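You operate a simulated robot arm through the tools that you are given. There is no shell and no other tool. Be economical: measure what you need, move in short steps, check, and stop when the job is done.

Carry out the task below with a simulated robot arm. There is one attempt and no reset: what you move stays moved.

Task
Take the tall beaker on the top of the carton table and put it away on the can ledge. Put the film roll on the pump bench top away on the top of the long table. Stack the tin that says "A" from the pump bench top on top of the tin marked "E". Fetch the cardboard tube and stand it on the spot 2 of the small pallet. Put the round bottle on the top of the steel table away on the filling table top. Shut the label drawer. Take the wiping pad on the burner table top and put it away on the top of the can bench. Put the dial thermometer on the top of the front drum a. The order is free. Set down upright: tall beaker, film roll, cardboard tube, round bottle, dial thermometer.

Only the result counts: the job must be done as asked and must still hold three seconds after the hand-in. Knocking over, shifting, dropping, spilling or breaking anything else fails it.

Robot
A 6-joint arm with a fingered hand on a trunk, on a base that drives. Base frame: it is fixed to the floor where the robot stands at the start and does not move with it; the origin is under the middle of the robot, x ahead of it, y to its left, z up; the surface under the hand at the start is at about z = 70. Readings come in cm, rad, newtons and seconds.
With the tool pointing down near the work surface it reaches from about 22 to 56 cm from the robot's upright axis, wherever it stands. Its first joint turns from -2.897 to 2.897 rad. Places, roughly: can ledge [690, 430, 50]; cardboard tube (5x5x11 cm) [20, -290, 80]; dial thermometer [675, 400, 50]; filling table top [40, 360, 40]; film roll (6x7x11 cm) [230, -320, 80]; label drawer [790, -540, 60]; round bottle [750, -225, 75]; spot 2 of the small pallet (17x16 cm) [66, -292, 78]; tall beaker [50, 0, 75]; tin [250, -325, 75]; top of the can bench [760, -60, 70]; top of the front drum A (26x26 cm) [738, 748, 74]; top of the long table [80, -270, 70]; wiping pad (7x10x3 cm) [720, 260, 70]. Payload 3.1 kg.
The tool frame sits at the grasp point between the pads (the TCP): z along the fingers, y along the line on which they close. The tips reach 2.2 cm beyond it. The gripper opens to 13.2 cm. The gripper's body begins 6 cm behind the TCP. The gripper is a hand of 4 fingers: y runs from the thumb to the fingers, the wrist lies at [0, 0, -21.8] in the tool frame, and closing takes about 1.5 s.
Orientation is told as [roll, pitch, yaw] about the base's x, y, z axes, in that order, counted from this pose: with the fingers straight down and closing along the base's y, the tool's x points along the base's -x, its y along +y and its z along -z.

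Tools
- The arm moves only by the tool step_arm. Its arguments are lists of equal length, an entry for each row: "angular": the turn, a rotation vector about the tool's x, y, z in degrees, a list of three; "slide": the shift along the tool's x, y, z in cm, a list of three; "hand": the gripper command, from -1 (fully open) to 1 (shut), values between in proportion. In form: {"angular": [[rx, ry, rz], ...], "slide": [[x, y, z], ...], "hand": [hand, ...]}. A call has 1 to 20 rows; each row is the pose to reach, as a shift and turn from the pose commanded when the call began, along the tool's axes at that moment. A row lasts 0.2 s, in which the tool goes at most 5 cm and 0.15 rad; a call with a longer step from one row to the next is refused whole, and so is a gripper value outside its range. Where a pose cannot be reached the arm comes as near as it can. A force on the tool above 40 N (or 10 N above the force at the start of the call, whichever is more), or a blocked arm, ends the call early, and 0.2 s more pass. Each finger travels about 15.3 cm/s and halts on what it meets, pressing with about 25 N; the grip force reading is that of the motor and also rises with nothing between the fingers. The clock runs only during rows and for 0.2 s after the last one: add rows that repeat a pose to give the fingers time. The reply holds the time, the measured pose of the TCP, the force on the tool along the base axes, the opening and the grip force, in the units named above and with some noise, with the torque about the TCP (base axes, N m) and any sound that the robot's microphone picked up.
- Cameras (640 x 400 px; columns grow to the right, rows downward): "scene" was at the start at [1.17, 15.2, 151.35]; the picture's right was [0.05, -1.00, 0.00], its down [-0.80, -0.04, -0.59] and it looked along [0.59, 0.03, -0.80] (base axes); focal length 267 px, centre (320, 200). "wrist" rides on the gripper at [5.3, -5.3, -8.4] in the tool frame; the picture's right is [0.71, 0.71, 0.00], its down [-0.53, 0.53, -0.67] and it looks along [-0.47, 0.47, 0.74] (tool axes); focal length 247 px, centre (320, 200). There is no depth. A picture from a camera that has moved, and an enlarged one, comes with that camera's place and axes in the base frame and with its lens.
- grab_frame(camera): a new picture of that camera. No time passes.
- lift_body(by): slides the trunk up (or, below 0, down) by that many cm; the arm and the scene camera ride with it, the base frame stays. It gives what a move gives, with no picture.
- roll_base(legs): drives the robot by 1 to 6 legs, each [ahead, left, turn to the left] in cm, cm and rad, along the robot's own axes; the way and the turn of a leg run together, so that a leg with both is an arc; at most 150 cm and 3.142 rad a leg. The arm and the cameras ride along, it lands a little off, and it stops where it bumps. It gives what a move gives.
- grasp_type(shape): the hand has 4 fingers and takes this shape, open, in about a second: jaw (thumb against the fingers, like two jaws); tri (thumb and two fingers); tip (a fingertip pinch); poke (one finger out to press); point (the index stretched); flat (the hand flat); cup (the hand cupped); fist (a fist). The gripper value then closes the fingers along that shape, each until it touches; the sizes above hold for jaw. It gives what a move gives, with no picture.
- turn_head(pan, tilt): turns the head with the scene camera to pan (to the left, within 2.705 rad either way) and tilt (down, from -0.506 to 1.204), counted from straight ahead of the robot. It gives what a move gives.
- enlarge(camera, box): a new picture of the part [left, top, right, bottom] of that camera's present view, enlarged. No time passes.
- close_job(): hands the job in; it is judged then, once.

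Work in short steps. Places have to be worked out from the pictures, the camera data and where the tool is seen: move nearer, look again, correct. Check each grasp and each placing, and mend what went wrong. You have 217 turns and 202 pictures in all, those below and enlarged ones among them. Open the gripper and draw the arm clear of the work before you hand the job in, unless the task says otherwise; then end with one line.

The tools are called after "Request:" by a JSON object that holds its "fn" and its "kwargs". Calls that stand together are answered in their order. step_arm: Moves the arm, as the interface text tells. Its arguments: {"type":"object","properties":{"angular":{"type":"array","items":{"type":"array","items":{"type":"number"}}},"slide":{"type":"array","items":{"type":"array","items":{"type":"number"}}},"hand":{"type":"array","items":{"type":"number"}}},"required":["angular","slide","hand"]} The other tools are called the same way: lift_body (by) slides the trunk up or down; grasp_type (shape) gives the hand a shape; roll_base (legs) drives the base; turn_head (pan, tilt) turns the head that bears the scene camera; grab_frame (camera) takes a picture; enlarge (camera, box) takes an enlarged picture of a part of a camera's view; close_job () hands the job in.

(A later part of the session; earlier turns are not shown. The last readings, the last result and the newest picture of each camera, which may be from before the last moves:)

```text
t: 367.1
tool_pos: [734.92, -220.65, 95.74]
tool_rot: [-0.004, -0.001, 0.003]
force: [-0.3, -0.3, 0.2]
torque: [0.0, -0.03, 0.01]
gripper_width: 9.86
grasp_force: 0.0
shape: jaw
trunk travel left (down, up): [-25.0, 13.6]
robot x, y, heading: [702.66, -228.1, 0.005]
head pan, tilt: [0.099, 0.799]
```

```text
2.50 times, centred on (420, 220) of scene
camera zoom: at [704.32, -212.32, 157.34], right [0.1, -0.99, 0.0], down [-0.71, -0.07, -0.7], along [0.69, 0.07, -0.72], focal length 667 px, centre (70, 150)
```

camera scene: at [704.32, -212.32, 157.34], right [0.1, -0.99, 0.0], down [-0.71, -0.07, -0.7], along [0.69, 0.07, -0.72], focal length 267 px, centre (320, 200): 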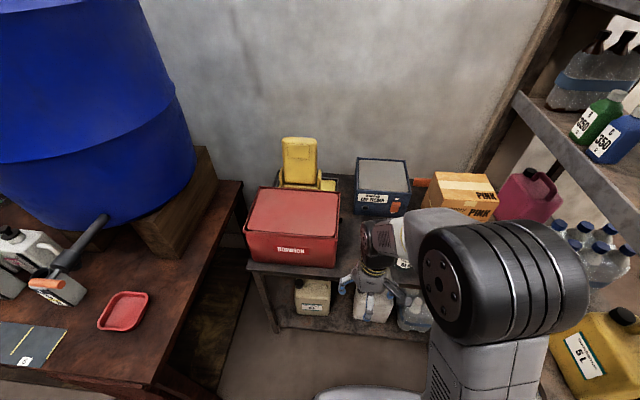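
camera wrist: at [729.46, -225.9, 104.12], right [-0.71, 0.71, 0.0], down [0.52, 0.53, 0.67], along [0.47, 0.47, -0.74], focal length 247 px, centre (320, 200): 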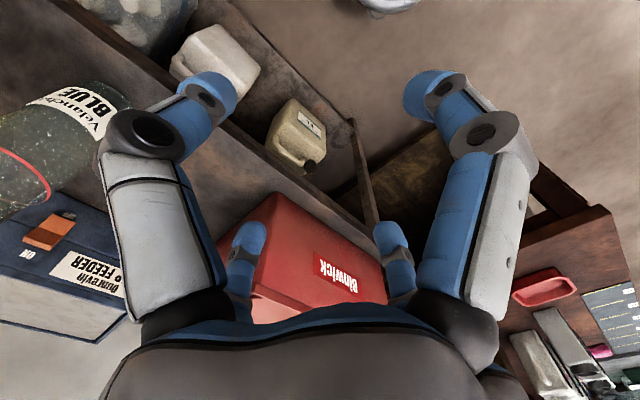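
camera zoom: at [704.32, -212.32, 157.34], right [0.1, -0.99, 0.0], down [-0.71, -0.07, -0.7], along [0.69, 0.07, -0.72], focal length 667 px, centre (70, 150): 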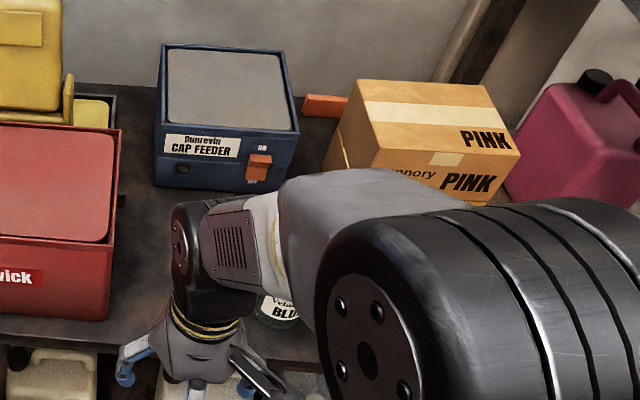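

Repeat with smaller steps.

Request:
{"fn": "step_arm", "kwargs": {"angular": [[0, 0, 0], [0, 0, 0], [0, 0, 0], [0, 0, 0], [0, 0, 0], [0, 0, 0]], "slide": [[1, -3, -3], [2, -6, -6], [3, -10, -8], [3, -14, -10], [3, -18, -10], [3, -22, -10]], "hand": [-0.8, -1, -1, -1, -1, -1]}}

Request:
{"fn": "grab_frame", "kwargs": {"camera": "wrist"}}

Request:
{"fn": "enlarge", "kwargs": {"camera": "scene", "box": [330, 140, 510, 300]}}

```text
t: 368.5
tool_pos: [731.83, -242.78, 105.92]
tool_rot: [-0.003, -0.002, 0.003]
force: [-0.2, 0.1, 0.0]
torque: [0.02, -0.04, 0.03]
gripper_width: 13.19
grasp_force: 0.0
shape: jaw
trunk travel left (down, up): [-25.0, 13.6]
robot x, y, heading: [702.4, -227.83, 0.005]
head pan, tilt: [0.099, 0.799]
```

```text
99 pictures are left
camera wrist: at [726.42, -247.99, 114.23], right [-0.71, 0.71, 0.0], down [0.52, 0.53, 0.67], along [0.47, 0.47, -0.74], focal length 247 px, centre (320, 200)
```

wrist: 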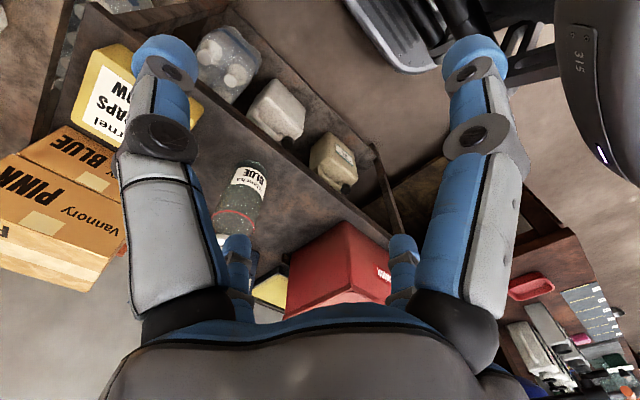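

```text
2.50 times, centred on (420, 220) of scene
camera zoom: at [704.34, -212.42, 157.35], right [0.1, -0.99, 0.0], down [-0.71, -0.07, -0.7], along [0.69, 0.07, -0.72], focal length 667 px, centre (70, 150)
```

zoom: 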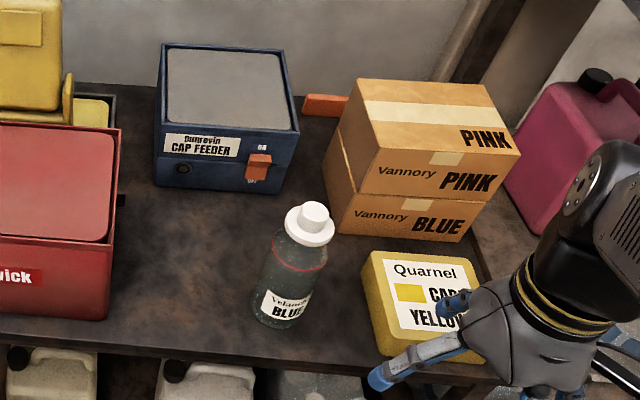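

Bottle: base (757.5, -237.5, 72), top near z 93. I roll 5 cm ahead and go over it.

Request:
{"fn": "roll_base", "kwargs": {"legs": [[6, -4, -0.004]]}}

Request:
{"fn": "step_arm", "kwargs": {"angular": [[0, 0, 0], [0, 0, 0], [0, 0, 0], [0, 0, 0], [0, 0, 0], [0, 0, 0]], "slide": [[-4, 1.8, 0], [-8, 3.6, 0], [-12, 5.4, 0], [-16, 7.2, 0], [-19.5, 9.2, 0], [-19.5, 9.2, 0]], "hand": [-1, -1, -1, -1, -1, -1]}}

Request:
{"fn": "grab_frame", "kwargs": {"camera": "wrist"}}

Request:
{"fn": "enlarge", "kwargs": {"camera": "scene", "box": [330, 140, 510, 300]}}

```text
t: 369.6
tool_pos: [737.92, -246.88, 105.83]
tool_rot: [-0.004, 0.0, -0.003]
force: [-0.3, -0.1, 0.0]
torque: [0.0, 0.02, -0.01]
gripper_width: 13.21
grasp_force: 0.1
shape: jaw
trunk travel left (down, up): [-25.0, 13.6]
robot x, y, heading: [708.91, -232.05, -0.0]
head pan, tilt: [0.099, 0.799]
```

```text
t: 371.0
tool_pos: [757.39, -237.8, 105.92]
tool_rot: [-0.004, -0.002, -0.004]
force: [0.5, 0.0, 0.6]
torque: [-0.01, -0.01, -0.02]
gripper_width: 13.2
grasp_force: 0.1
shape: jaw
trunk travel left (down, up): [-25.0, 13.6]
robot x, y, heading: [708.67, -231.83, -0.007]
head pan, tilt: [0.099, 0.799]
```

```text
97 pictures are left
camera wrist: at [751.92, -242.89, 114.26], right [-0.7, 0.71, 0.0], down [0.53, 0.53, 0.67], along [0.48, 0.47, -0.74], focal length 247 px, centre (320, 200)
```

wrist: 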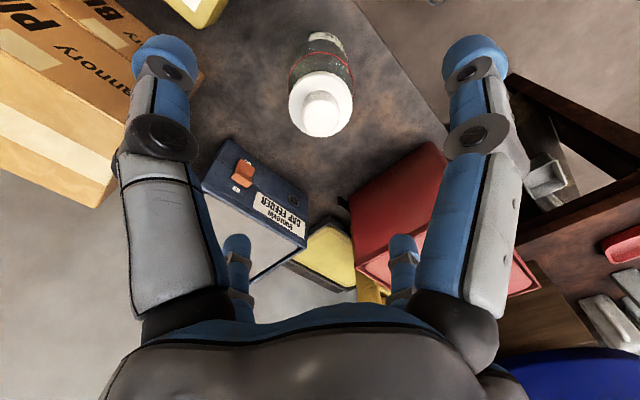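

```text
2.50 times, centred on (420, 220) of scene
camera zoom: at [710.41, -216.41, 157.34], right [0.1, -1.0, 0.0], down [-0.71, -0.07, -0.7], along [0.69, 0.07, -0.72], focal length 667 px, centre (70, 150)
```

zoom: 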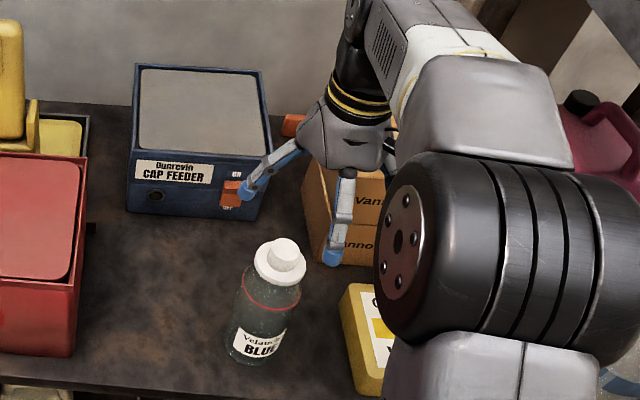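

Knob top at (758.2, -237, 93). I descend to z 88 around the bottle.

Request:
{"fn": "step_arm", "kwargs": {"angular": [[0, 0, 0], [0, 0, 0], [0, 0, 0], [0, 0, 0], [0, 0, 0]], "slide": [[-0.7, 0.7, 4], [-0.7, 0.7, 8], [-0.7, 0.7, 12], [-0.7, 0.7, 16], [-0.7, 0.7, 18]], "hand": [-1, -1, -1, -1, -1]}}

Request:
{"fn": "grab_frame", "kwargs": {"camera": "wrist"}}

Request:
{"fn": "enlarge", "kwargs": {"camera": "scene", "box": [330, 140, 510, 300]}}

```text
t: 372.2
tool_pos: [758.15, -237.06, 87.84]
tool_rot: [-0.004, 0.0, -0.004]
force: [0.3, 0.9, -0.2]
torque: [0.05, -0.04, 0.01]
gripper_width: 13.15
grasp_force: 0.0
shape: jaw
trunk travel left (down, up): [-25.0, 13.6]
robot x, y, heading: [708.68, -231.89, 0.003]
head pan, tilt: [0.099, 0.799]
```

```text
95 pictures are left
camera wrist: at [752.67, -242.23, 96.18], right [-0.7, 0.71, 0.0], down [0.53, 0.53, 0.67], along [0.48, 0.47, -0.74], focal length 247 px, centre (320, 200)
```

wrist: 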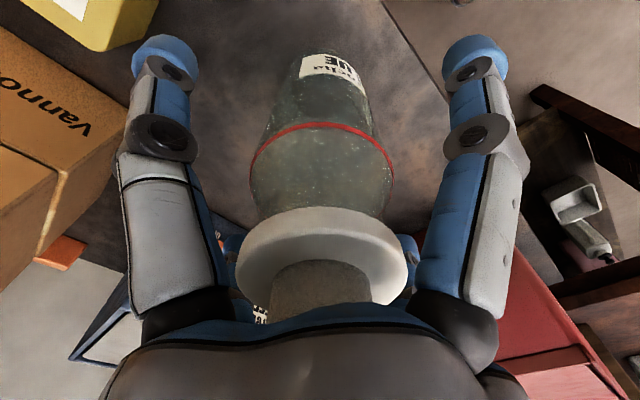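

```text
2.50 times, centred on (420, 220) of scene
camera zoom: at [710.5, -216.37, 157.34], right [0.1, -1.0, 0.0], down [-0.71, -0.07, -0.7], along [0.69, 0.07, -0.72], focal length 667 px, centre (70, 150)
```

zoom: 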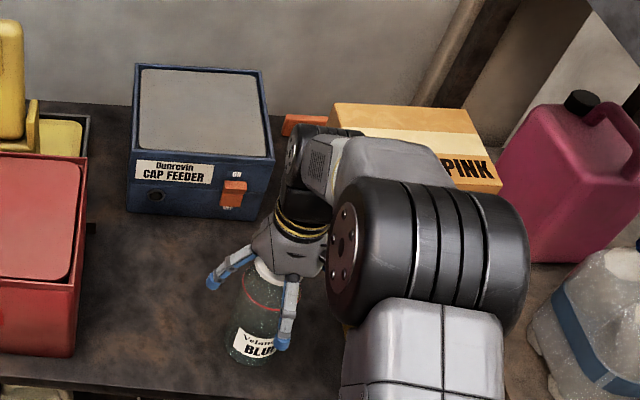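

Fingertips reach below the red ring. I close here.

Request:
{"fn": "step_arm", "kwargs": {"angular": [[0, 0, 0], [0, 0, 0], [0, 0, 0], [0, 0, 0], [0, 0, 0], [0, 0, 0], [0, 0, 0]], "slide": [[0, 0, 0], [0, 0, 0], [0, 0, 0], [0, 0, 0], [0, 0, 0], [0, 0, 0], [0, 0, 0]], "hand": [-0.6, -0.2, 0.2, 0.6, 1, 1, 1]}}

Request:
{"fn": "grab_frame", "kwargs": {"camera": "wrist"}}

```text
t: 373.8
tool_pos: [758.2, -237.1, 87.86]
tool_rot: [-0.004, 0.0, -0.001]
force: [-0.1, 0.6, -0.3]
torque: [-0.03, -0.04, -0.02]
gripper_width: 6.18
grasp_force: 25.6
shape: jaw
trunk travel left (down, up): [-25.0, 13.6]
robot x, y, heading: [708.55, -232.0, -0.002]
head pan, tilt: [0.099, 0.799]
```

```text
93 pictures are left
camera wrist: at [752.69, -242.23, 96.2], right [-0.7, 0.71, 0.0], down [0.53, 0.53, 0.67], along [0.47, 0.47, -0.75], focal length 247 px, centre (320, 200)
```

wrist: 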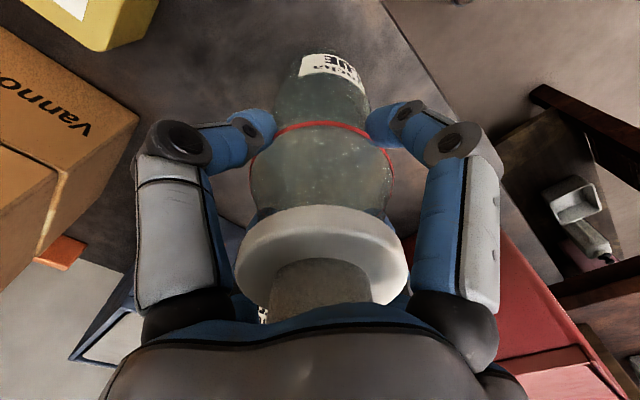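

Gripped at 6.2 cm at the ring. Lift slowly and check.

Request:
{"fn": "step_arm", "kwargs": {"angular": [[0, 0, 0], [0, 0, 0], [0, 0, 0], [0, 0, 0]], "slide": [[0, 0, -1], [0, 0, -2.5], [0, 0, -4], [0, 0, -6]], "hand": [1, 1, 1, 1]}}

Request:
{"fn": "grab_frame", "kwargs": {"camera": "wrist"}}

Request:
{"fn": "enlarge", "kwargs": {"camera": "scene", "box": [330, 140, 510, 300]}}

```text
t: 374.8
tool_pos: [758.17, -237.09, 93.78]
tool_rot: [-0.004, -0.002, -0.004]
force: [0.7, -0.5, -4.3]
torque: [0.03, 0.01, 0.01]
gripper_width: 6.16
grasp_force: 25.0
shape: jaw
trunk travel left (down, up): [-25.0, 13.6]
robot x, y, heading: [708.8, -231.76, 0.001]
head pan, tilt: [0.099, 0.799]
```

```text
92 pictures are left
camera wrist: at [752.69, -242.27, 102.18], right [-0.7, 0.71, 0.0], down [0.53, 0.53, 0.67], along [0.47, 0.47, -0.75], focal length 247 px, centre (320, 200)
```

wrist: 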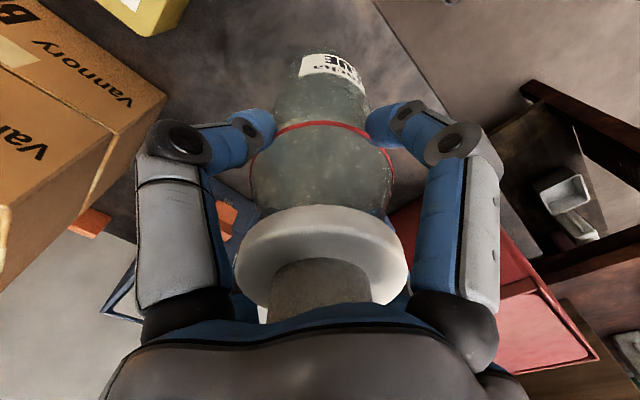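

```text
2.50 times, centred on (420, 220) of scene
camera zoom: at [710.51, -216.38, 157.34], right [0.1, -1.0, 0.0], down [-0.71, -0.07, -0.7], along [0.69, 0.07, -0.72], focal length 667 px, centre (70, 150)
```

zoom: 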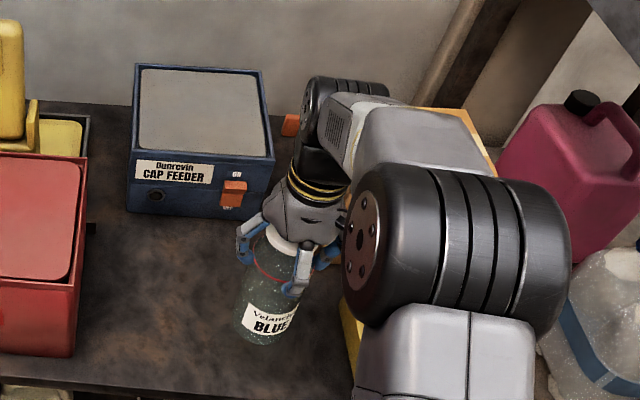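

Held well. I raise and retract, then drive west (south of the open box) to the middle of the hall.

Request:
{"fn": "step_arm", "kwargs": {"angular": [[0, 0, 0], [0, 0, 0], [0, 0, 0], [0, 0, 0], [0, 0, 0], [0, 0, 0], [0, 0, 0], [0, 0, 0]], "slide": [[0, 0, -4], [0, 0, -8], [3, 0, -10], [7, 0, -10], [11, 0, -10], [15, 0, -10], [19, 0, -10], [20, 0, -10]], "hand": [1, 1, 1, 1, 1, 1, 1, 1]}}

Request:
{"fn": "roll_base", "kwargs": {"legs": [[-69, 0, 0], [-100, -10, 0], [-100, 95, 0], [-40, 110, 0], [-25, 85, 0]]}}

Request:
{"fn": "turn_head", "kwargs": {"pan": 2.2, "tilt": 0.3}}

Request:
{"fn": "grab_frame", "kwargs": {"camera": "scene"}}

```text
t: 376.6
tool_pos: [738.14, -236.97, 103.95]
tool_rot: [-0.003, -0.001, -0.003]
force: [0.1, -0.3, -2.9]
torque: [0.02, 0.01, -0.02]
gripper_width: 6.16
grasp_force: 25.8
shape: jaw
trunk travel left (down, up): [-25.0, 13.6]
robot x, y, heading: [708.85, -231.88, -0.001]
head pan, tilt: [0.099, 0.799]
```

```text
t: 401.4
tool_pos: [405.95, 42.99, 103.96]
tool_rot: [-0.003, -0.001, -0.009]
force: [0.0, 0.8, -3.7]
torque: [-0.01, 0.0, 0.0]
gripper_width: 6.17
grasp_force: 25.4
shape: jaw
trunk travel left (down, up): [-25.0, 13.6]
robot x, y, heading: [376.42, 48.11, -0.005]
head pan, tilt: [0.099, 0.799]
```

```text
t: 403.4
tool_pos: [406.0, 42.87, 103.87]
tool_rot: [-0.004, -0.001, -0.012]
force: [-0.4, -0.8, -4.8]
torque: [0.02, 0.03, 0.03]
gripper_width: 6.16
grasp_force: 24.9
shape: jaw
trunk travel left (down, up): [-25.0, 13.6]
robot x, y, heading: [376.67, 48.2, -0.011]
head pan, tilt: [2.201, 0.3]
```

```text
90 pictures are left
camera scene: at [365.04, 70.54, 161.78], right [0.81, 0.58, 0.0], down [0.17, -0.24, -0.96], along [-0.56, 0.78, -0.3], focal length 267 px, centre (320, 200)
```

scene: 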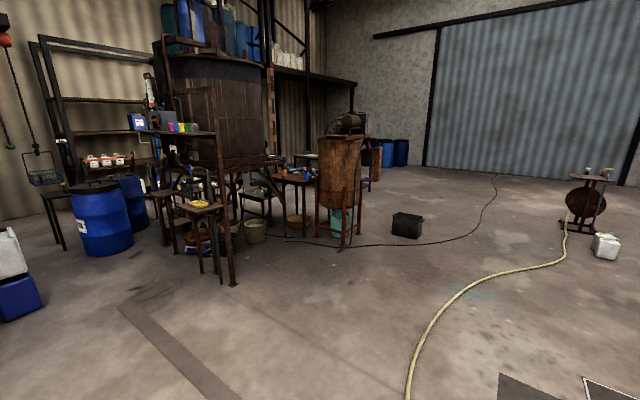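

Request:
{"fn": "enlarge", "kwargs": {"camera": "scene", "box": [140, 120, 400, 290]}}

```text
2.35 times, centred on (270, 205) of scene
camera zoom: at [365.04, 70.54, 161.78], right [0.81, 0.58, 0.0], down [0.17, -0.24, -0.96], along [-0.56, 0.78, -0.3], focal length 628 px, centre (438, 188)
```

zoom: 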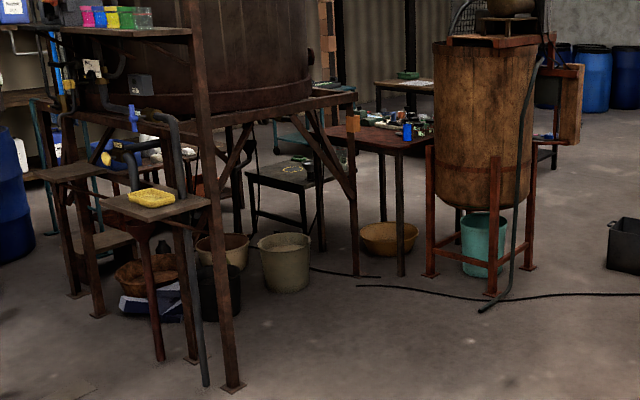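

The filling table is the low table at (36, 357) behind the tank frame. I drive to about (60, 135), left of the carton table, to look for access.

Request:
{"fn": "roll_base", "kwargs": {"legs": [[-106, 12, 0.01], [-80, 72, 0], [-130, 3, 0]]}}

Request:
{"fn": "turn_head", "kwargs": {"pan": 1.75, "tilt": 0.5}}

Request:
{"fn": "grab_frame", "kwargs": {"camera": "scene"}}

```text
t: 420.2
tool_pos: [88.59, 128.16, 103.87]
tool_rot: [-0.004, -0.003, 0.01]
force: [0.1, 0.5, -4.8]
torque: [-0.04, -0.02, -0.02]
gripper_width: 6.15
grasp_force: 24.6
shape: jaw
trunk travel left (down, up): [-25.0, 13.6]
robot x, y, heading: [59.28, 132.93, 0.01]
head pan, tilt: [2.201, 0.3]
```

```text
t: 421.1
tool_pos: [88.63, 128.06, 103.76]
tool_rot: [-0.002, -0.001, 0.011]
force: [0.0, 0.7, -4.5]
torque: [-0.01, 0.02, 0.01]
gripper_width: 6.17
grasp_force: 24.8
shape: jaw
trunk travel left (down, up): [-25.0, 13.6]
robot x, y, heading: [58.84, 132.65, 0.012]
head pan, tilt: [1.751, 0.499]
```

```text
88 pictures are left
camera scene: at [50.95, 156.33, 159.94], right [0.98, 0.19, 0.0], down [0.09, -0.47, -0.88], along [-0.17, 0.86, -0.48], focal length 267 px, centre (320, 200)
```

scene: 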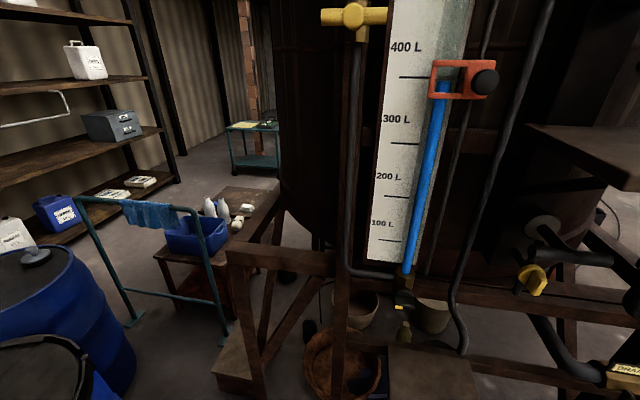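

No access through the frame. The far side may be reachable via the west corridor (x≈-160). I drive to (-158, 110) and look north.

Request:
{"fn": "roll_base", "kwargs": {"legs": [[-49, -8, -0.012], [-45, -35, 0], [-65, -5, 0], [-58, 22, 0]]}}

Request:
{"fn": "turn_head", "kwargs": {"pan": 1.35, "tilt": 0.45}}

Request:
{"fn": "grab_frame", "kwargs": {"camera": "scene"}}

```text
t: 433.2
tool_pos: [-128.17, 102.22, 103.88]
tool_rot: [-0.003, -0.003, -0.005]
force: [0.1, 0.6, -5.1]
torque: [0.01, 0.02, 0.02]
gripper_width: 6.12
grasp_force: 25.3
shape: jaw
trunk travel left (down, up): [-25.0, 13.6]
robot x, y, heading: [-157.55, 107.49, -0.004]
head pan, tilt: [1.751, 0.499]
```

```text
t: 434.1
tool_pos: [-128.28, 102.3, 103.93]
tool_rot: [-0.005, -0.001, -0.004]
force: [0.8, -0.2, -3.8]
torque: [-0.02, 0.05, -0.02]
gripper_width: 6.15
grasp_force: 25.3
shape: jaw
trunk travel left (down, up): [-25.0, 13.6]
robot x, y, heading: [-158.02, 106.97, 0.004]
head pan, tilt: [1.349, 0.45]
```

```text
87 pictures are left
camera scene: at [-161.75, 131.06, 160.38], right [0.98, -0.22, 0.0], down [-0.1, -0.42, -0.9], along [0.2, 0.88, -0.44], focal length 267 px, centre (320, 200)
```

scene: 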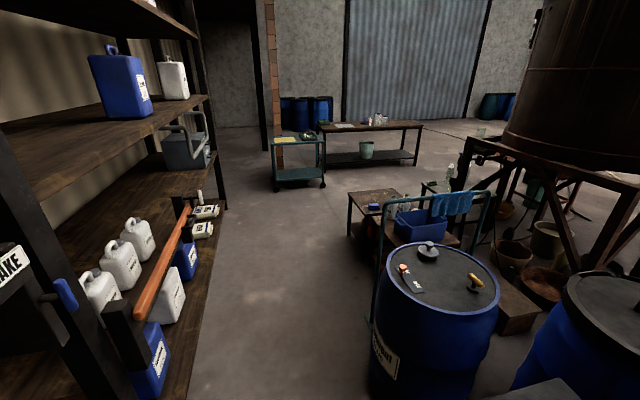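

The corridor is free. I drive north to y≈410 and look east.

Request:
{"fn": "roll_base", "kwargs": {"legs": [[0, 150, 0], [5, 150, 0]]}}

Request:
{"fn": "turn_head", "kwargs": {"pan": -0.2, "tilt": 0.45}}

Request:
{"fn": "grab_frame", "kwargs": {"camera": "scene"}}

```text
refused: leg 2 is longer than a leg can be; nothing moved
```

```text
t: 435.7
tool_pos: [-128.18, 102.25, 103.87]
tool_rot: [-0.004, 0.0, -0.004]
force: [0.2, -0.3, -4.2]
torque: [-0.01, -0.01, 0.02]
gripper_width: 6.16
grasp_force: 25.6
shape: jaw
trunk travel left (down, up): [-25.0, 13.6]
robot x, y, heading: [-157.77, 107.37, -0.002]
head pan, tilt: [-0.201, 0.45]
```

```text
86 pictures are left
camera scene: at [-154.78, 120.24, 160.38], right [-0.2, -0.98, 0.0], down [-0.43, 0.09, -0.9], along [0.88, -0.18, -0.44], focal length 267 px, centre (320, 200)
```

scene: 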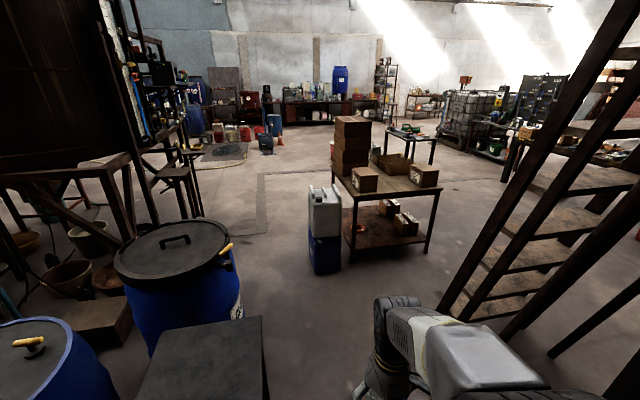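

Request:
{"fn": "roll_base", "kwargs": {"legs": [[0, 148, 0], [3, 148, 0]]}}

Request:
{"fn": "turn_head", "kwargs": {"pan": -0.25, "tilt": 0.45}}

Request:
{"fn": "grab_frame", "kwargs": {"camera": "scene"}}

```text
t: 450.0
tool_pos: [-123.61, 398.38, 103.98]
tool_rot: [-0.004, -0.001, -0.015]
force: [-1.1, -0.1, -3.4]
torque: [-0.03, 0.02, 0.01]
gripper_width: 6.13
grasp_force: 25.1
shape: jaw
trunk travel left (down, up): [-25.0, 13.6]
robot x, y, heading: [-153.04, 403.89, -0.014]
head pan, tilt: [-0.201, 0.45]
```

```text
t: 450.6
tool_pos: [-123.51, 398.28, 103.9]
tool_rot: [-0.003, -0.004, -0.015]
force: [0.5, -0.2, -3.5]
torque: [0.01, -0.01, -0.01]
gripper_width: 6.14
grasp_force: 25.4
shape: jaw
trunk travel left (down, up): [-25.0, 13.6]
robot x, y, heading: [-152.72, 403.61, -0.007]
head pan, tilt: [-0.25, 0.45]
```

```text
85 pictures are left
camera scene: at [-150.07, 416.21, 160.38], right [-0.26, -0.97, 0.0], down [-0.42, 0.11, -0.9], along [0.87, -0.23, -0.44], focal length 267 px, centre (320, 200)
```

scene: 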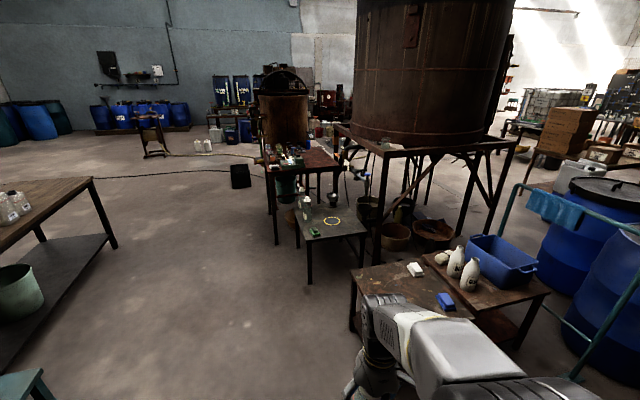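

The low filling table is now in view, with open floor on this side. Enlarge.

Request:
{"fn": "enlarge", "kwargs": {"camera": "scene", "box": [240, 140, 420, 300]}}

```text
2.50 times, centred on (330, 220) of scene
camera zoom: at [-150.07, 416.21, 160.38], right [-0.26, -0.97, 0.0], down [-0.42, 0.11, -0.9], along [0.87, -0.23, -0.44], focal length 667 px, centre (295, 150)
```

zoom: 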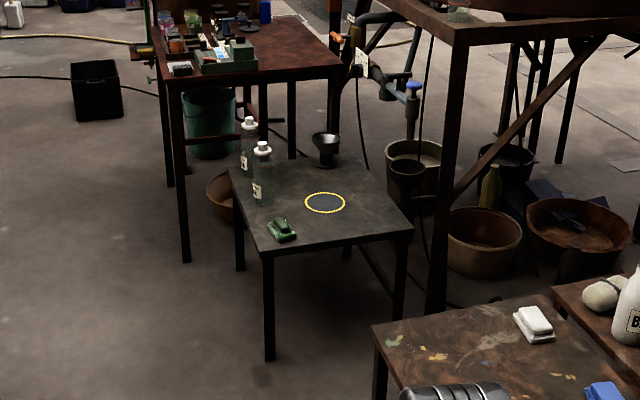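

Filling table spans x 20–80, y 331–382, z≈40; a free patch is near (28, 353). I'll stand at its corner, (-8, 392), west-north of it.

Request:
{"fn": "roll_base", "kwargs": {"legs": [[95, 0, 0.007], [49, -10, 0]]}}

Request:
{"fn": "turn_head", "kwargs": {"pan": -0.55, "tilt": 0.8}}

Request:
{"fn": "grab_frame", "kwargs": {"camera": "scene"}}

```text
t: 458.1
tool_pos: [20.91, 387.82, 103.84]
tool_rot: [-0.004, 0.0, -0.005]
force: [1.0, -1.2, -4.3]
torque: [-0.02, 0.02, 0.03]
gripper_width: 6.17
grasp_force: 24.9
shape: jaw
trunk travel left (down, up): [-25.0, 13.6]
robot x, y, heading: [-8.95, 392.78, -0.005]
head pan, tilt: [-0.25, 0.45]
```

```text
t: 459.0
tool_pos: [20.85, 387.86, 103.83]
tool_rot: [-0.005, -0.003, -0.004]
force: [0.1, -0.5, -3.9]
torque: [0.0, 0.03, -0.02]
gripper_width: 6.12
grasp_force: 25.2
shape: jaw
trunk travel left (down, up): [-25.0, 13.6]
robot x, y, heading: [-8.57, 392.99, -0.001]
head pan, tilt: [-0.55, 0.799]
```

```text
83 pictures are left
camera scene: at [-7.86, 403.51, 157.34], right [-0.52, -0.85, 0.0], down [-0.61, 0.38, -0.7], along [0.59, -0.37, -0.72], focal length 267 px, centre (320, 200)
```

scene: 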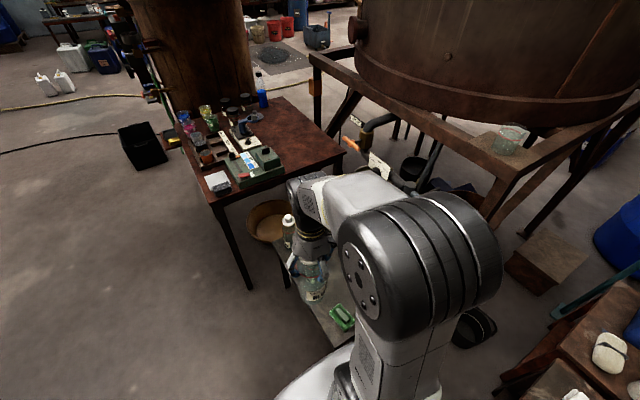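

I swing the bottle over (28, 353) at height, then lower the trunk by 20 and look.

Request:
{"fn": "step_arm", "kwargs": {"angular": [[0, 0, 0], [0, 0, 0], [0, 0, 0], [0, 0, 0], [0, 0, 0], [0, 0, 0], [0, 0, 0], [0, 0, 0], [0, 0, 0]], "slide": [[-1, -4, 0], [-2, -8, 0], [-3, -12, 0], [-4, -16, 0], [-5, -20, 0], [-6, -24, 0], [-7, -28, 0], [-7, -32, 0], [-7, -35, 0]], "hand": [1, 1, 1, 1, 1, 1, 1, 1, 1]}}

Request:
{"fn": "lift_body", "kwargs": {"by": -20}}

Request:
{"fn": "turn_head", "kwargs": {"pan": -0.3, "tilt": 0.95}}

Request:
{"fn": "grab_frame", "kwargs": {"camera": "scene"}}

Request:
{"fn": "grab_frame", "kwargs": {"camera": "wrist"}}

```text
t: 461.0
tool_pos: [27.76, 352.75, 103.92]
tool_rot: [0.0, 0.0, -0.003]
force: [1.1, 0.3, -3.9]
torque: [0.01, 0.03, 0.0]
gripper_width: 6.11
grasp_force: 24.8
shape: jaw
trunk travel left (down, up): [-25.0, 13.6]
robot x, y, heading: [-8.55, 392.76, -0.003]
head pan, tilt: [-0.55, 0.799]
```

```text
t: 463.1
tool_pos: [27.86, 352.86, 83.93]
tool_rot: [-0.005, -0.001, -0.006]
force: [0.7, -0.5, -3.7]
torque: [-0.04, -0.03, -0.01]
gripper_width: 6.14
grasp_force: 24.5
shape: jaw
trunk travel left (down, up): [-5.0, 33.6]
robot x, y, heading: [-9.04, 392.76, -0.004]
head pan, tilt: [-0.55, 0.799]
```

```text
t: 463.9
tool_pos: [27.64, 352.82, 83.96]
tool_rot: [-0.005, -0.001, -0.005]
force: [-0.4, 0.3, -3.7]
torque: [-0.01, 0.02, 0.02]
gripper_width: 6.13
grasp_force: 24.8
shape: jaw
trunk travel left (down, up): [-5.0, 33.6]
robot x, y, heading: [-8.46, 392.64, -0.006]
head pan, tilt: [-0.3, 0.949]
```

```text
82 pictures are left
camera scene: at [-7.78, 405.52, 136.17], right [-0.3, -0.95, 0.0], down [-0.78, 0.24, -0.58], along [0.56, -0.17, -0.81], focal length 267 px, centre (320, 200)
```

scene: 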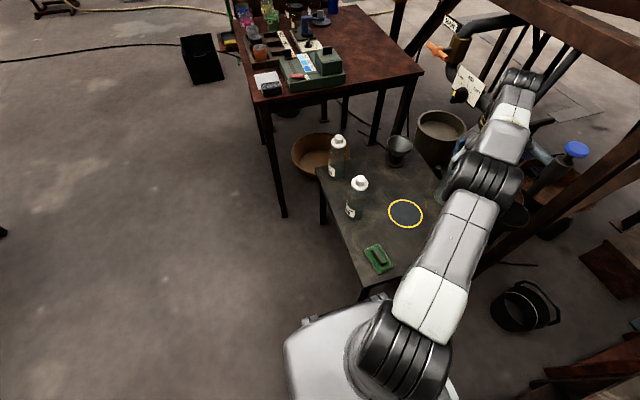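

```text
81 pictures are left
camera wrist: at [22.34, 347.68, 92.32], right [-0.7, 0.71, 0.0], down [0.53, 0.53, 0.67], along [0.48, 0.47, -0.75], focal length 247 px, centre (320, 200)
```

wrist: 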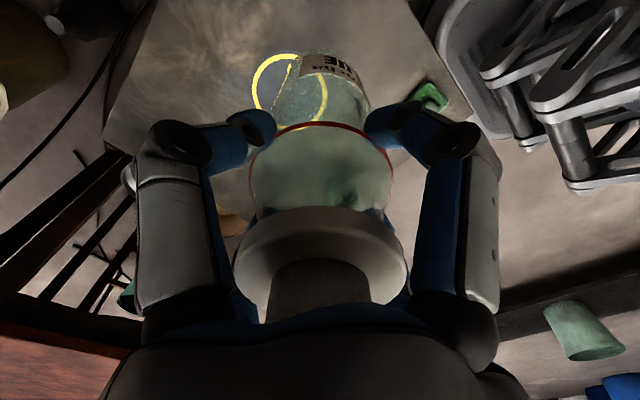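

I shift slightly to (26.5, 348.5) and lower in steps.

Request:
{"fn": "step_arm", "kwargs": {"angular": [[0, 0, 0], [0, 0, 0], [0, 0, 0], [0, 0, 0], [0, 0, 0], [0, 0, 0]], "slide": [[0.6, -2, 3], [1.2, -4.3, 6], [1.2, -4.3, 10], [1.2, -4.3, 14], [1.2, -4.3, 18], [1.2, -4.3, 21]], "hand": [1, 1, 1, 1, 1, 1]}}

Request:
{"fn": "enlarge", "kwargs": {"camera": "scene", "box": [320, 80, 560, 300]}}

Request:
{"fn": "grab_frame", "kwargs": {"camera": "wrist"}}

```text
t: 465.3
tool_pos: [25.85, 349.4, 63.16]
tool_rot: [-0.004, -0.002, -0.006]
force: [-0.1, 0.1, -4.5]
torque: [-0.06, 0.02, -0.01]
gripper_width: 6.12
grasp_force: 25.1
shape: jaw
out of reach, approached as far as the arm can: row 2, 3, 4, 5, 6
trunk travel left (down, up): [-5.0, 33.6]
robot x, y, heading: [-8.36, 392.99, -0.003]
head pan, tilt: [-0.3, 0.949]
```

```text
1.82 times, centred on (440, 190) of scene
camera zoom: at [-7.79, 405.52, 136.17], right [-0.3, -0.95, 0.0], down [-0.78, 0.24, -0.58], along [0.56, -0.17, -0.81], focal length 485 px, centre (102, 218)
```

zoom: 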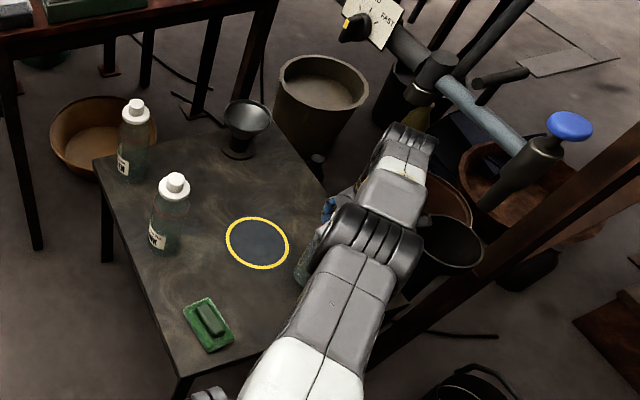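

```text
79 pictures are left
camera wrist: at [20.44, 344.27, 71.56], right [-0.7, 0.71, 0.0], down [0.53, 0.53, 0.67], along [0.48, 0.47, -0.75], focal length 247 px, centre (320, 200)
```

wrist: 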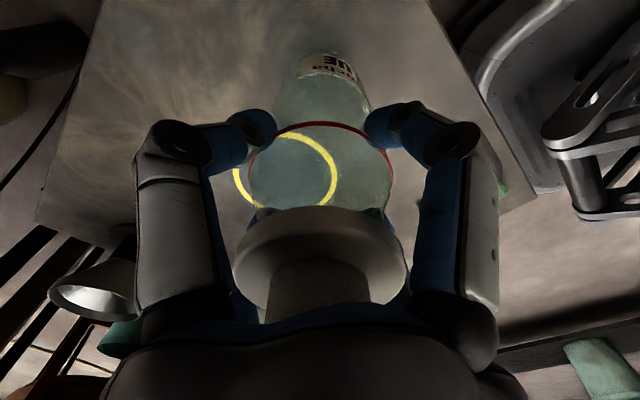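

Table lies well under the bottle. I lower slowly until contact.

Request:
{"fn": "step_arm", "kwargs": {"angular": [[0, 0, 0], [0, 0, 0], [0, 0, 0], [0, 0, 0], [0, 0, 0], [0, 0, 0], [0, 0, 0], [0, 0, 0], [0, 0, 0], [0, 0, 0], [0, 0, 0], [0, 0, 0]], "slide": [[-0.5, 0.5, 2], [-0.5, 0.5, 4], [-0.5, 0.5, 5], [-0.5, 0.5, 5.4], [-0.5, 0.5, 5.8], [-0.5, 0.5, 6.2], [-0.5, 0.5, 6.6], [-0.5, 0.5, 7], [-0.5, 0.5, 7.4], [-0.5, 0.5, 7.8], [-0.5, 0.5, 8.2], [-0.5, 0.5, 8.6]], "hand": [1, 1, 1, 1, 1, 1, 1, 1, 1, 1, 1, 1]}}

Request:
{"fn": "grab_frame", "kwargs": {"camera": "wrist"}}

```text
t: 465.9
tool_pos: [26.45, 349.8, 60.67]
tool_rot: [-0.022, -0.011, -0.006]
force: [-5.9, 6.6, 24.9]
torque: [0.47, 0.34, 0.02]
gripper_width: 6.18
grasp_force: 25.0
shape: jaw
out of reach, approached as far as the arm can: row 2, 3
trunk travel left (down, up): [-5.0, 33.6]
robot x, y, heading: [-8.67, 392.91, -0.004]
head pan, tilt: [-0.3, 0.949]
stopped in row 3: the force on the tool passed its limit at 50 N (the readings are from after the stop); the commanded pose is now the measured one
```

```text
78 pictures are left
camera wrist: at [20.92, 344.73, 69.07], right [-0.7, 0.71, -0.02], down [0.52, 0.54, 0.66], along [0.49, 0.45, -0.75], focal length 247 px, centre (320, 200)
```

wrist: 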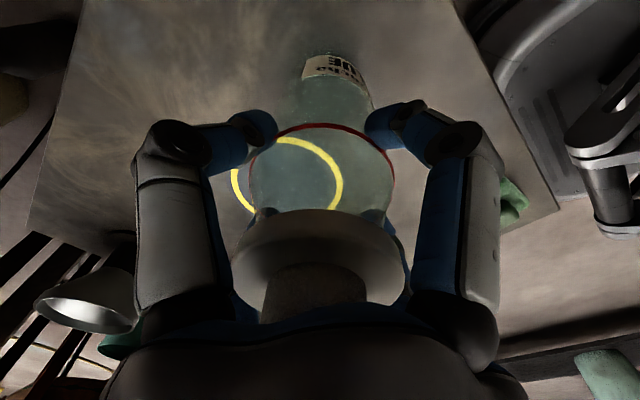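

Contact with the table at TCP 60.7. I ease up, level the hand and touch again gently.

Request:
{"fn": "step_arm", "kwargs": {"angular": [[-1, 0.6, 0], [-1.2, 0.6, 0], [-1.2, 0.6, 0]], "slide": [[0, 0.3, -0.5], [0, 0.3, -0.5], [0, 0.3, -0.4]], "hand": [1, 1, 1]}}

```text
t: 466.7
tool_pos: [26.32, 350.13, 60.72]
tool_rot: [0.002, -0.002, -0.006]
force: [-1.7, -0.4, 6.5]
torque: [-0.31, -0.07, 0.01]
gripper_width: 6.18
grasp_force: 25.2
shape: jaw
trunk travel left (down, up): [-5.0, 33.6]
robot x, y, heading: [-8.85, 393.15, -0.001]
head pan, tilt: [-0.3, 0.949]
```

Level, light contact. Release and rise.

Request:
{"fn": "step_arm", "kwargs": {"angular": [[0, 0, 0], [0, 0, 0], [0, 0, 0], [0, 0, 0], [0, 0, 0], [0, 0, 0], [0, 0, 0], [0, 0, 0], [0, 0, 0], [0, 0, 0], [0, 0, 0], [0, 0, 0], [0, 0, 0]], "slide": [[0, 0, 0], [0, 0, 0], [0, 0, 0], [0, 0, 0], [0, 0, 0], [0, 0, -0.5], [0, 0, -2], [0, 0, -5], [0, 0, -9], [0, 0, -13], [0, 0, -17], [0, 0, -21], [0, 0, -25]], "hand": [0.7, 0.4, 0, -0.4, -0.8, -0.8, -0.8, -0.8, -0.8, -0.8, -0.8, -0.8, -0.8]}}

Request:
{"fn": "grab_frame", "kwargs": {"camera": "wrist"}}

Request:
{"fn": "grab_frame", "kwargs": {"camera": "scene"}}

```text
t: 469.5
tool_pos: [25.67, 350.87, 84.6]
tool_rot: [0.007, 0.002, -0.004]
force: [-0.1, 0.1, 0.1]
torque: [0.01, 0.01, 0.0]
gripper_width: 11.86
grasp_force: 0.0
shape: jaw
out of reach, approached as far as the arm can: row 12, 13
trunk travel left (down, up): [-5.0, 33.6]
robot x, y, heading: [-8.58, 392.75, -0.001]
head pan, tilt: [-0.3, 0.949]
```

```text
77 pictures are left
camera wrist: at [20.29, 345.6, 92.77], right [-0.7, 0.71, 0.0], down [0.53, 0.52, 0.67], along [0.47, 0.47, -0.74], focal length 247 px, centre (320, 200)
```

wrist: 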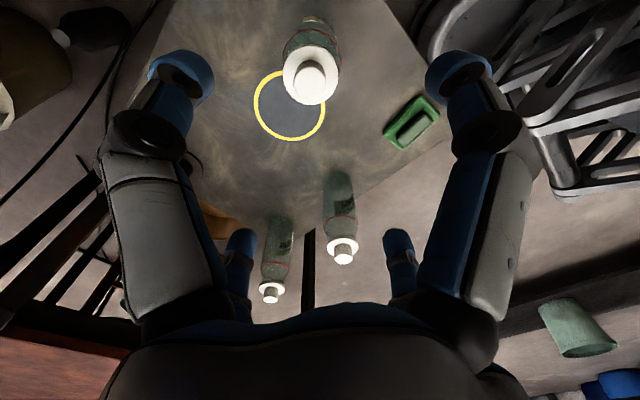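

```text
76 pictures are left
camera scene: at [-7.79, 405.52, 136.17], right [-0.3, -0.95, 0.0], down [-0.78, 0.24, -0.58], along [0.56, -0.17, -0.81], focal length 267 px, centre (320, 200)
```

scene: 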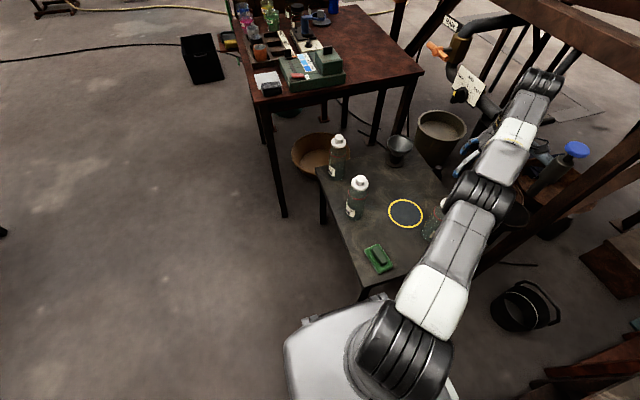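

The bottle stands upright. I fold the arm and drive back the way I came.

Request:
{"fn": "lift_body", "kwargs": {"by": 22}}

Request:
{"fn": "step_arm", "kwargs": {"angular": [[0, 0, 0], [0, 0, 0], [0, 0, 0], [0, 0, 0], [0, 0, 0], [0, 0, 0], [0, 0, 0], [0, 0, 0], [0, 0, 0]], "slide": [[0.5, 4, 0], [1, 8, 0], [1.5, 12, 0], [2, 16, 0], [2.5, 20, 0], [3, 24, 0], [3.5, 28, 0], [4, 32, 0], [4, 36, 0]], "hand": [-0.5, -0.5, -0.5, -0.5, -0.5, -0.5, -0.5, -0.5, -0.5]}}

Request:
{"fn": "roll_base", "kwargs": {"legs": [[-49, 10, 0], [-98, 0, 0], [-2, -148, 0], [-1, -148, 0]]}}

```text
t: 471.9
tool_pos: [25.72, 350.83, 106.54]
tool_rot: [0.004, 0.0, -0.005]
force: [-0.2, -0.7, -0.2]
torque: [0.02, -0.02, 0.02]
gripper_width: 11.88
grasp_force: 0.1
shape: jaw
trunk travel left (down, up): [-27.0, 11.6]
robot x, y, heading: [-8.82, 392.71, -0.003]
head pan, tilt: [-0.3, 0.949]
```

```text
t: 473.9
tool_pos: [21.84, 386.91, 106.7]
tool_rot: [0.004, -0.002, -0.005]
force: [0.4, -0.8, -0.4]
torque: [-0.01, -0.02, -0.02]
gripper_width: 9.91
grasp_force: 0.0
shape: jaw
out of reach, approached as far as the arm can: row 1
trunk travel left (down, up): [-27.0, 11.6]
robot x, y, heading: [-8.79, 393.0, -0.007]
head pan, tilt: [-0.3, 0.949]
```

```text
t: 495.4
tool_pos: [-134.31, 101.86, 106.55]
tool_rot: [0.006, 0.0, -0.035]
force: [0.0, -0.1, -0.3]
torque: [-0.03, 0.05, 0.01]
gripper_width: 9.94
grasp_force: 0.1
shape: jaw
trunk travel left (down, up): [-27.0, 11.6]
robot x, y, heading: [-164.75, 108.65, -0.035]
head pan, tilt: [-0.3, 0.949]
```

Request:
{"fn": "roll_base", "kwargs": {"legs": [[65.5, -21.4, 0.035], [65, 5, 0], [17, -85, 0], [6, -90, 0], [100, -5, 0]]}}

Request:
{"fn": "turn_head", "kwargs": {"pan": -1.0, "tilt": 0.45}}

Request:
{"fn": "grab_frame", "kwargs": {"camera": "scene"}}

```text
t: 505.2
tool_pos: [8.08, 26.73, 106.66]
tool_rot: [0.005, 0.0, -0.122]
force: [-0.2, 0.0, 0.3]
torque: [0.01, 0.0, -0.03]
gripper_width: 9.92
grasp_force: 0.1
shape: jaw
trunk travel left (down, up): [-27.0, 11.6]
robot x, y, heading: [-21.61, 36.01, -0.122]
head pan, tilt: [-0.3, 0.949]
stopped in leg 3: the robot was blocked; the commanded pose is now the measured one
```

```text
t: 506.3
tool_pos: [8.0, 26.86, 106.69]
tool_rot: [0.003, -0.002, -0.12]
force: [-0.2, 0.2, -0.5]
torque: [-0.02, 0.0, -0.01]
gripper_width: 9.95
grasp_force: 0.0
shape: jaw
trunk travel left (down, up): [-27.0, 11.6]
robot x, y, heading: [-21.6, 36.34, -0.123]
head pan, tilt: [-1.0, 0.45]
```

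```text
75 pictures are left
camera scene: at [-22.0, 43.51, 162.37], right [-0.9, -0.44, 0.0], down [-0.19, 0.39, -0.9], along [0.39, -0.81, -0.44], focal length 267 px, centre (320, 200)
```

scene: 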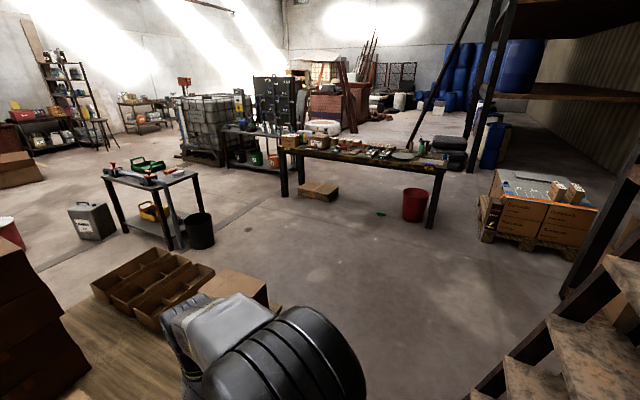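

Blocked at (-21.6, 36), probably by the stairs' foot at my rear right. Let me look down on both sides before moving.

Request:
{"fn": "turn_head", "kwargs": {"pan": -1.9, "tilt": 1.1}}

Request:
{"fn": "grab_frame", "kwargs": {"camera": "scene"}}

Request:
{"fn": "turn_head", "kwargs": {"pan": 0.5, "tilt": 1.1}}

Request:
{"fn": "grab_frame", "kwargs": {"camera": "scene"}}

```text
t: 507.5
tool_pos: [8.06, 26.75, 106.63]
tool_rot: [0.004, -0.002, -0.12]
force: [-0.1, 0.0, -0.5]
torque: [0.01, -0.02, 0.03]
gripper_width: 9.95
grasp_force: 0.2
shape: jaw
trunk travel left (down, up): [-27.0, 11.6]
robot x, y, heading: [-21.45, 36.1, -0.117]
head pan, tilt: [-1.901, 1.1]
```

```text
74 pictures are left
camera scene: at [-28.74, 46.07, 157.16], right [-0.9, 0.43, 0.0], down [0.39, 0.8, -0.45], along [-0.2, -0.41, -0.89], focal length 267 px, centre (320, 200)
```

scene: 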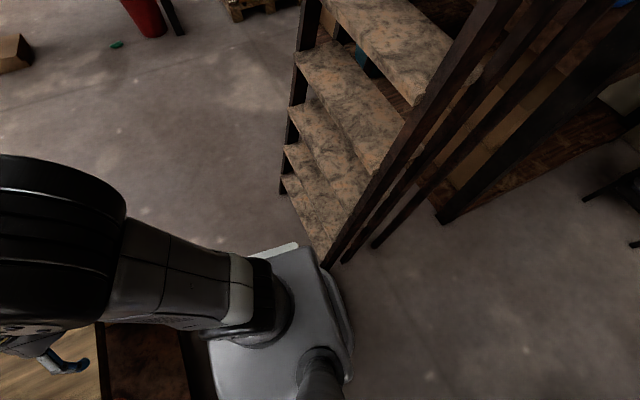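

```text
t: 509.7
tool_pos: [8.02, 26.84, 106.68]
tool_rot: [0.003, -0.002, -0.121]
force: [-0.2, 0.2, -0.2]
torque: [0.0, 0.03, 0.02]
gripper_width: 9.94
grasp_force: 0.0
shape: jaw
trunk travel left (down, up): [-27.0, 11.6]
robot x, y, heading: [-21.63, 36.4, -0.12]
head pan, tilt: [0.499, 1.1]
```

```text
73 pictures are left
camera scene: at [-20.14, 54.1, 157.16], right [0.37, -0.93, 0.0], down [-0.83, -0.33, -0.45], along [0.42, 0.17, -0.89], focal length 267 px, centre (320, 200)
```

scene: 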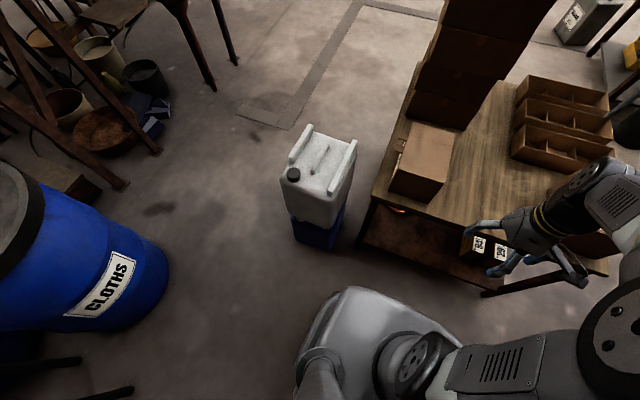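

I touched only the fixed stairs; the jug is untouched. I move 12 cm ahead, straighten and go on.

Request:
{"fn": "roll_base", "kwargs": {"legs": [[12, 1.5, 0], [0, 0, 0.12], [1, -75, 0], [2, -52, 0], [105, -3, 0]]}}

Request:
{"fn": "turn_head", "kwargs": {"pan": -1.2, "tilt": 0.5}}

Request:
{"fn": "grab_frame", "kwargs": {"camera": "scene"}}

```text
t: 522.9
tool_pos: [130.0, -99.61, 106.63]
tool_rot: [0.003, 0.0, 0.005]
force: [-0.1, 0.0, -0.3]
torque: [0.01, -0.02, 0.01]
gripper_width: 9.93
grasp_force: 0.1
shape: jaw
trunk travel left (down, up): [-27.0, 11.6]
robot x, y, heading: [99.45, -94.06, 0.009]
head pan, tilt: [0.499, 1.1]
```

```text
t: 524.6
tool_pos: [129.95, -99.72, 106.7]
tool_rot: [0.003, -0.002, 0.004]
force: [0.3, 0.5, -0.4]
torque: [0.02, -0.02, 0.0]
gripper_width: 9.9
grasp_force: 0.0
shape: jaw
trunk travel left (down, up): [-27.0, 11.6]
robot x, y, heading: [99.2, -93.59, -0.0]
head pan, tilt: [-1.201, 0.499]
```

```text
72 pictures are left
camera scene: at [96.54, -87.58, 161.92], right [-0.93, -0.37, 0.0], down [-0.18, 0.45, -0.88], along [0.32, -0.82, -0.48], focal length 267 px, centre (320, 200)
```

scene: 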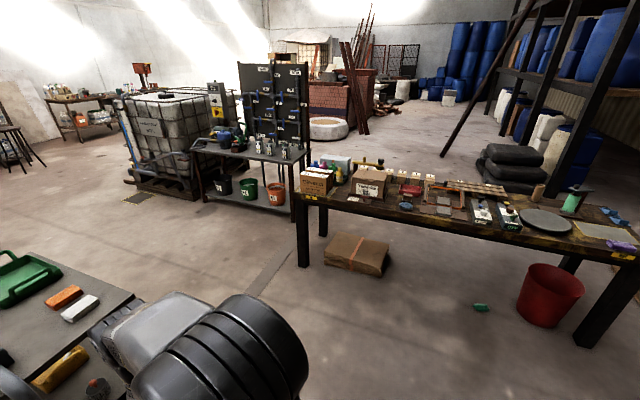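

Request:
{"fn": "enlarge", "kwargs": {"camera": "scene", "box": [180, 90, 330, 220]}}

Request:
{"fn": "enlarge", "kwargs": {"camera": "scene", "box": [290, 130, 640, 290]}}

```text
3.08 times, centred on (255, 155) of scene
camera zoom: at [96.54, -87.58, 161.92], right [-0.93, -0.37, 0.0], down [-0.18, 0.45, -0.88], along [0.32, -0.82, -0.48], focal length 821 px, centre (520, 338)
```

zoom: 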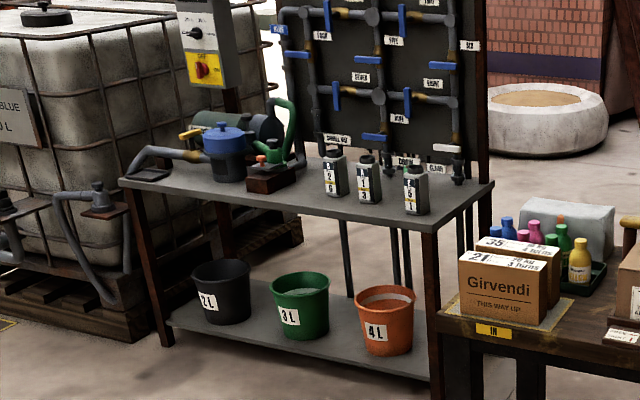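

```text
1.83 times, centred on (465, 210) of scene
camera zoom: at [96.54, -87.58, 161.92], right [-0.93, -0.37, 0.0], down [-0.18, 0.45, -0.88], along [0.32, -0.82, -0.48], focal length 488 px, centre (55, 182)
```

zoom: 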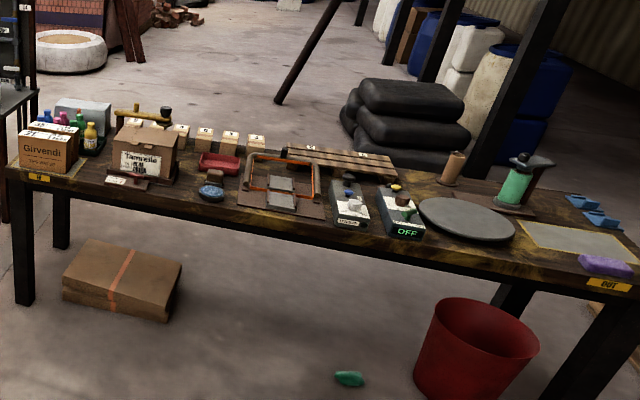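

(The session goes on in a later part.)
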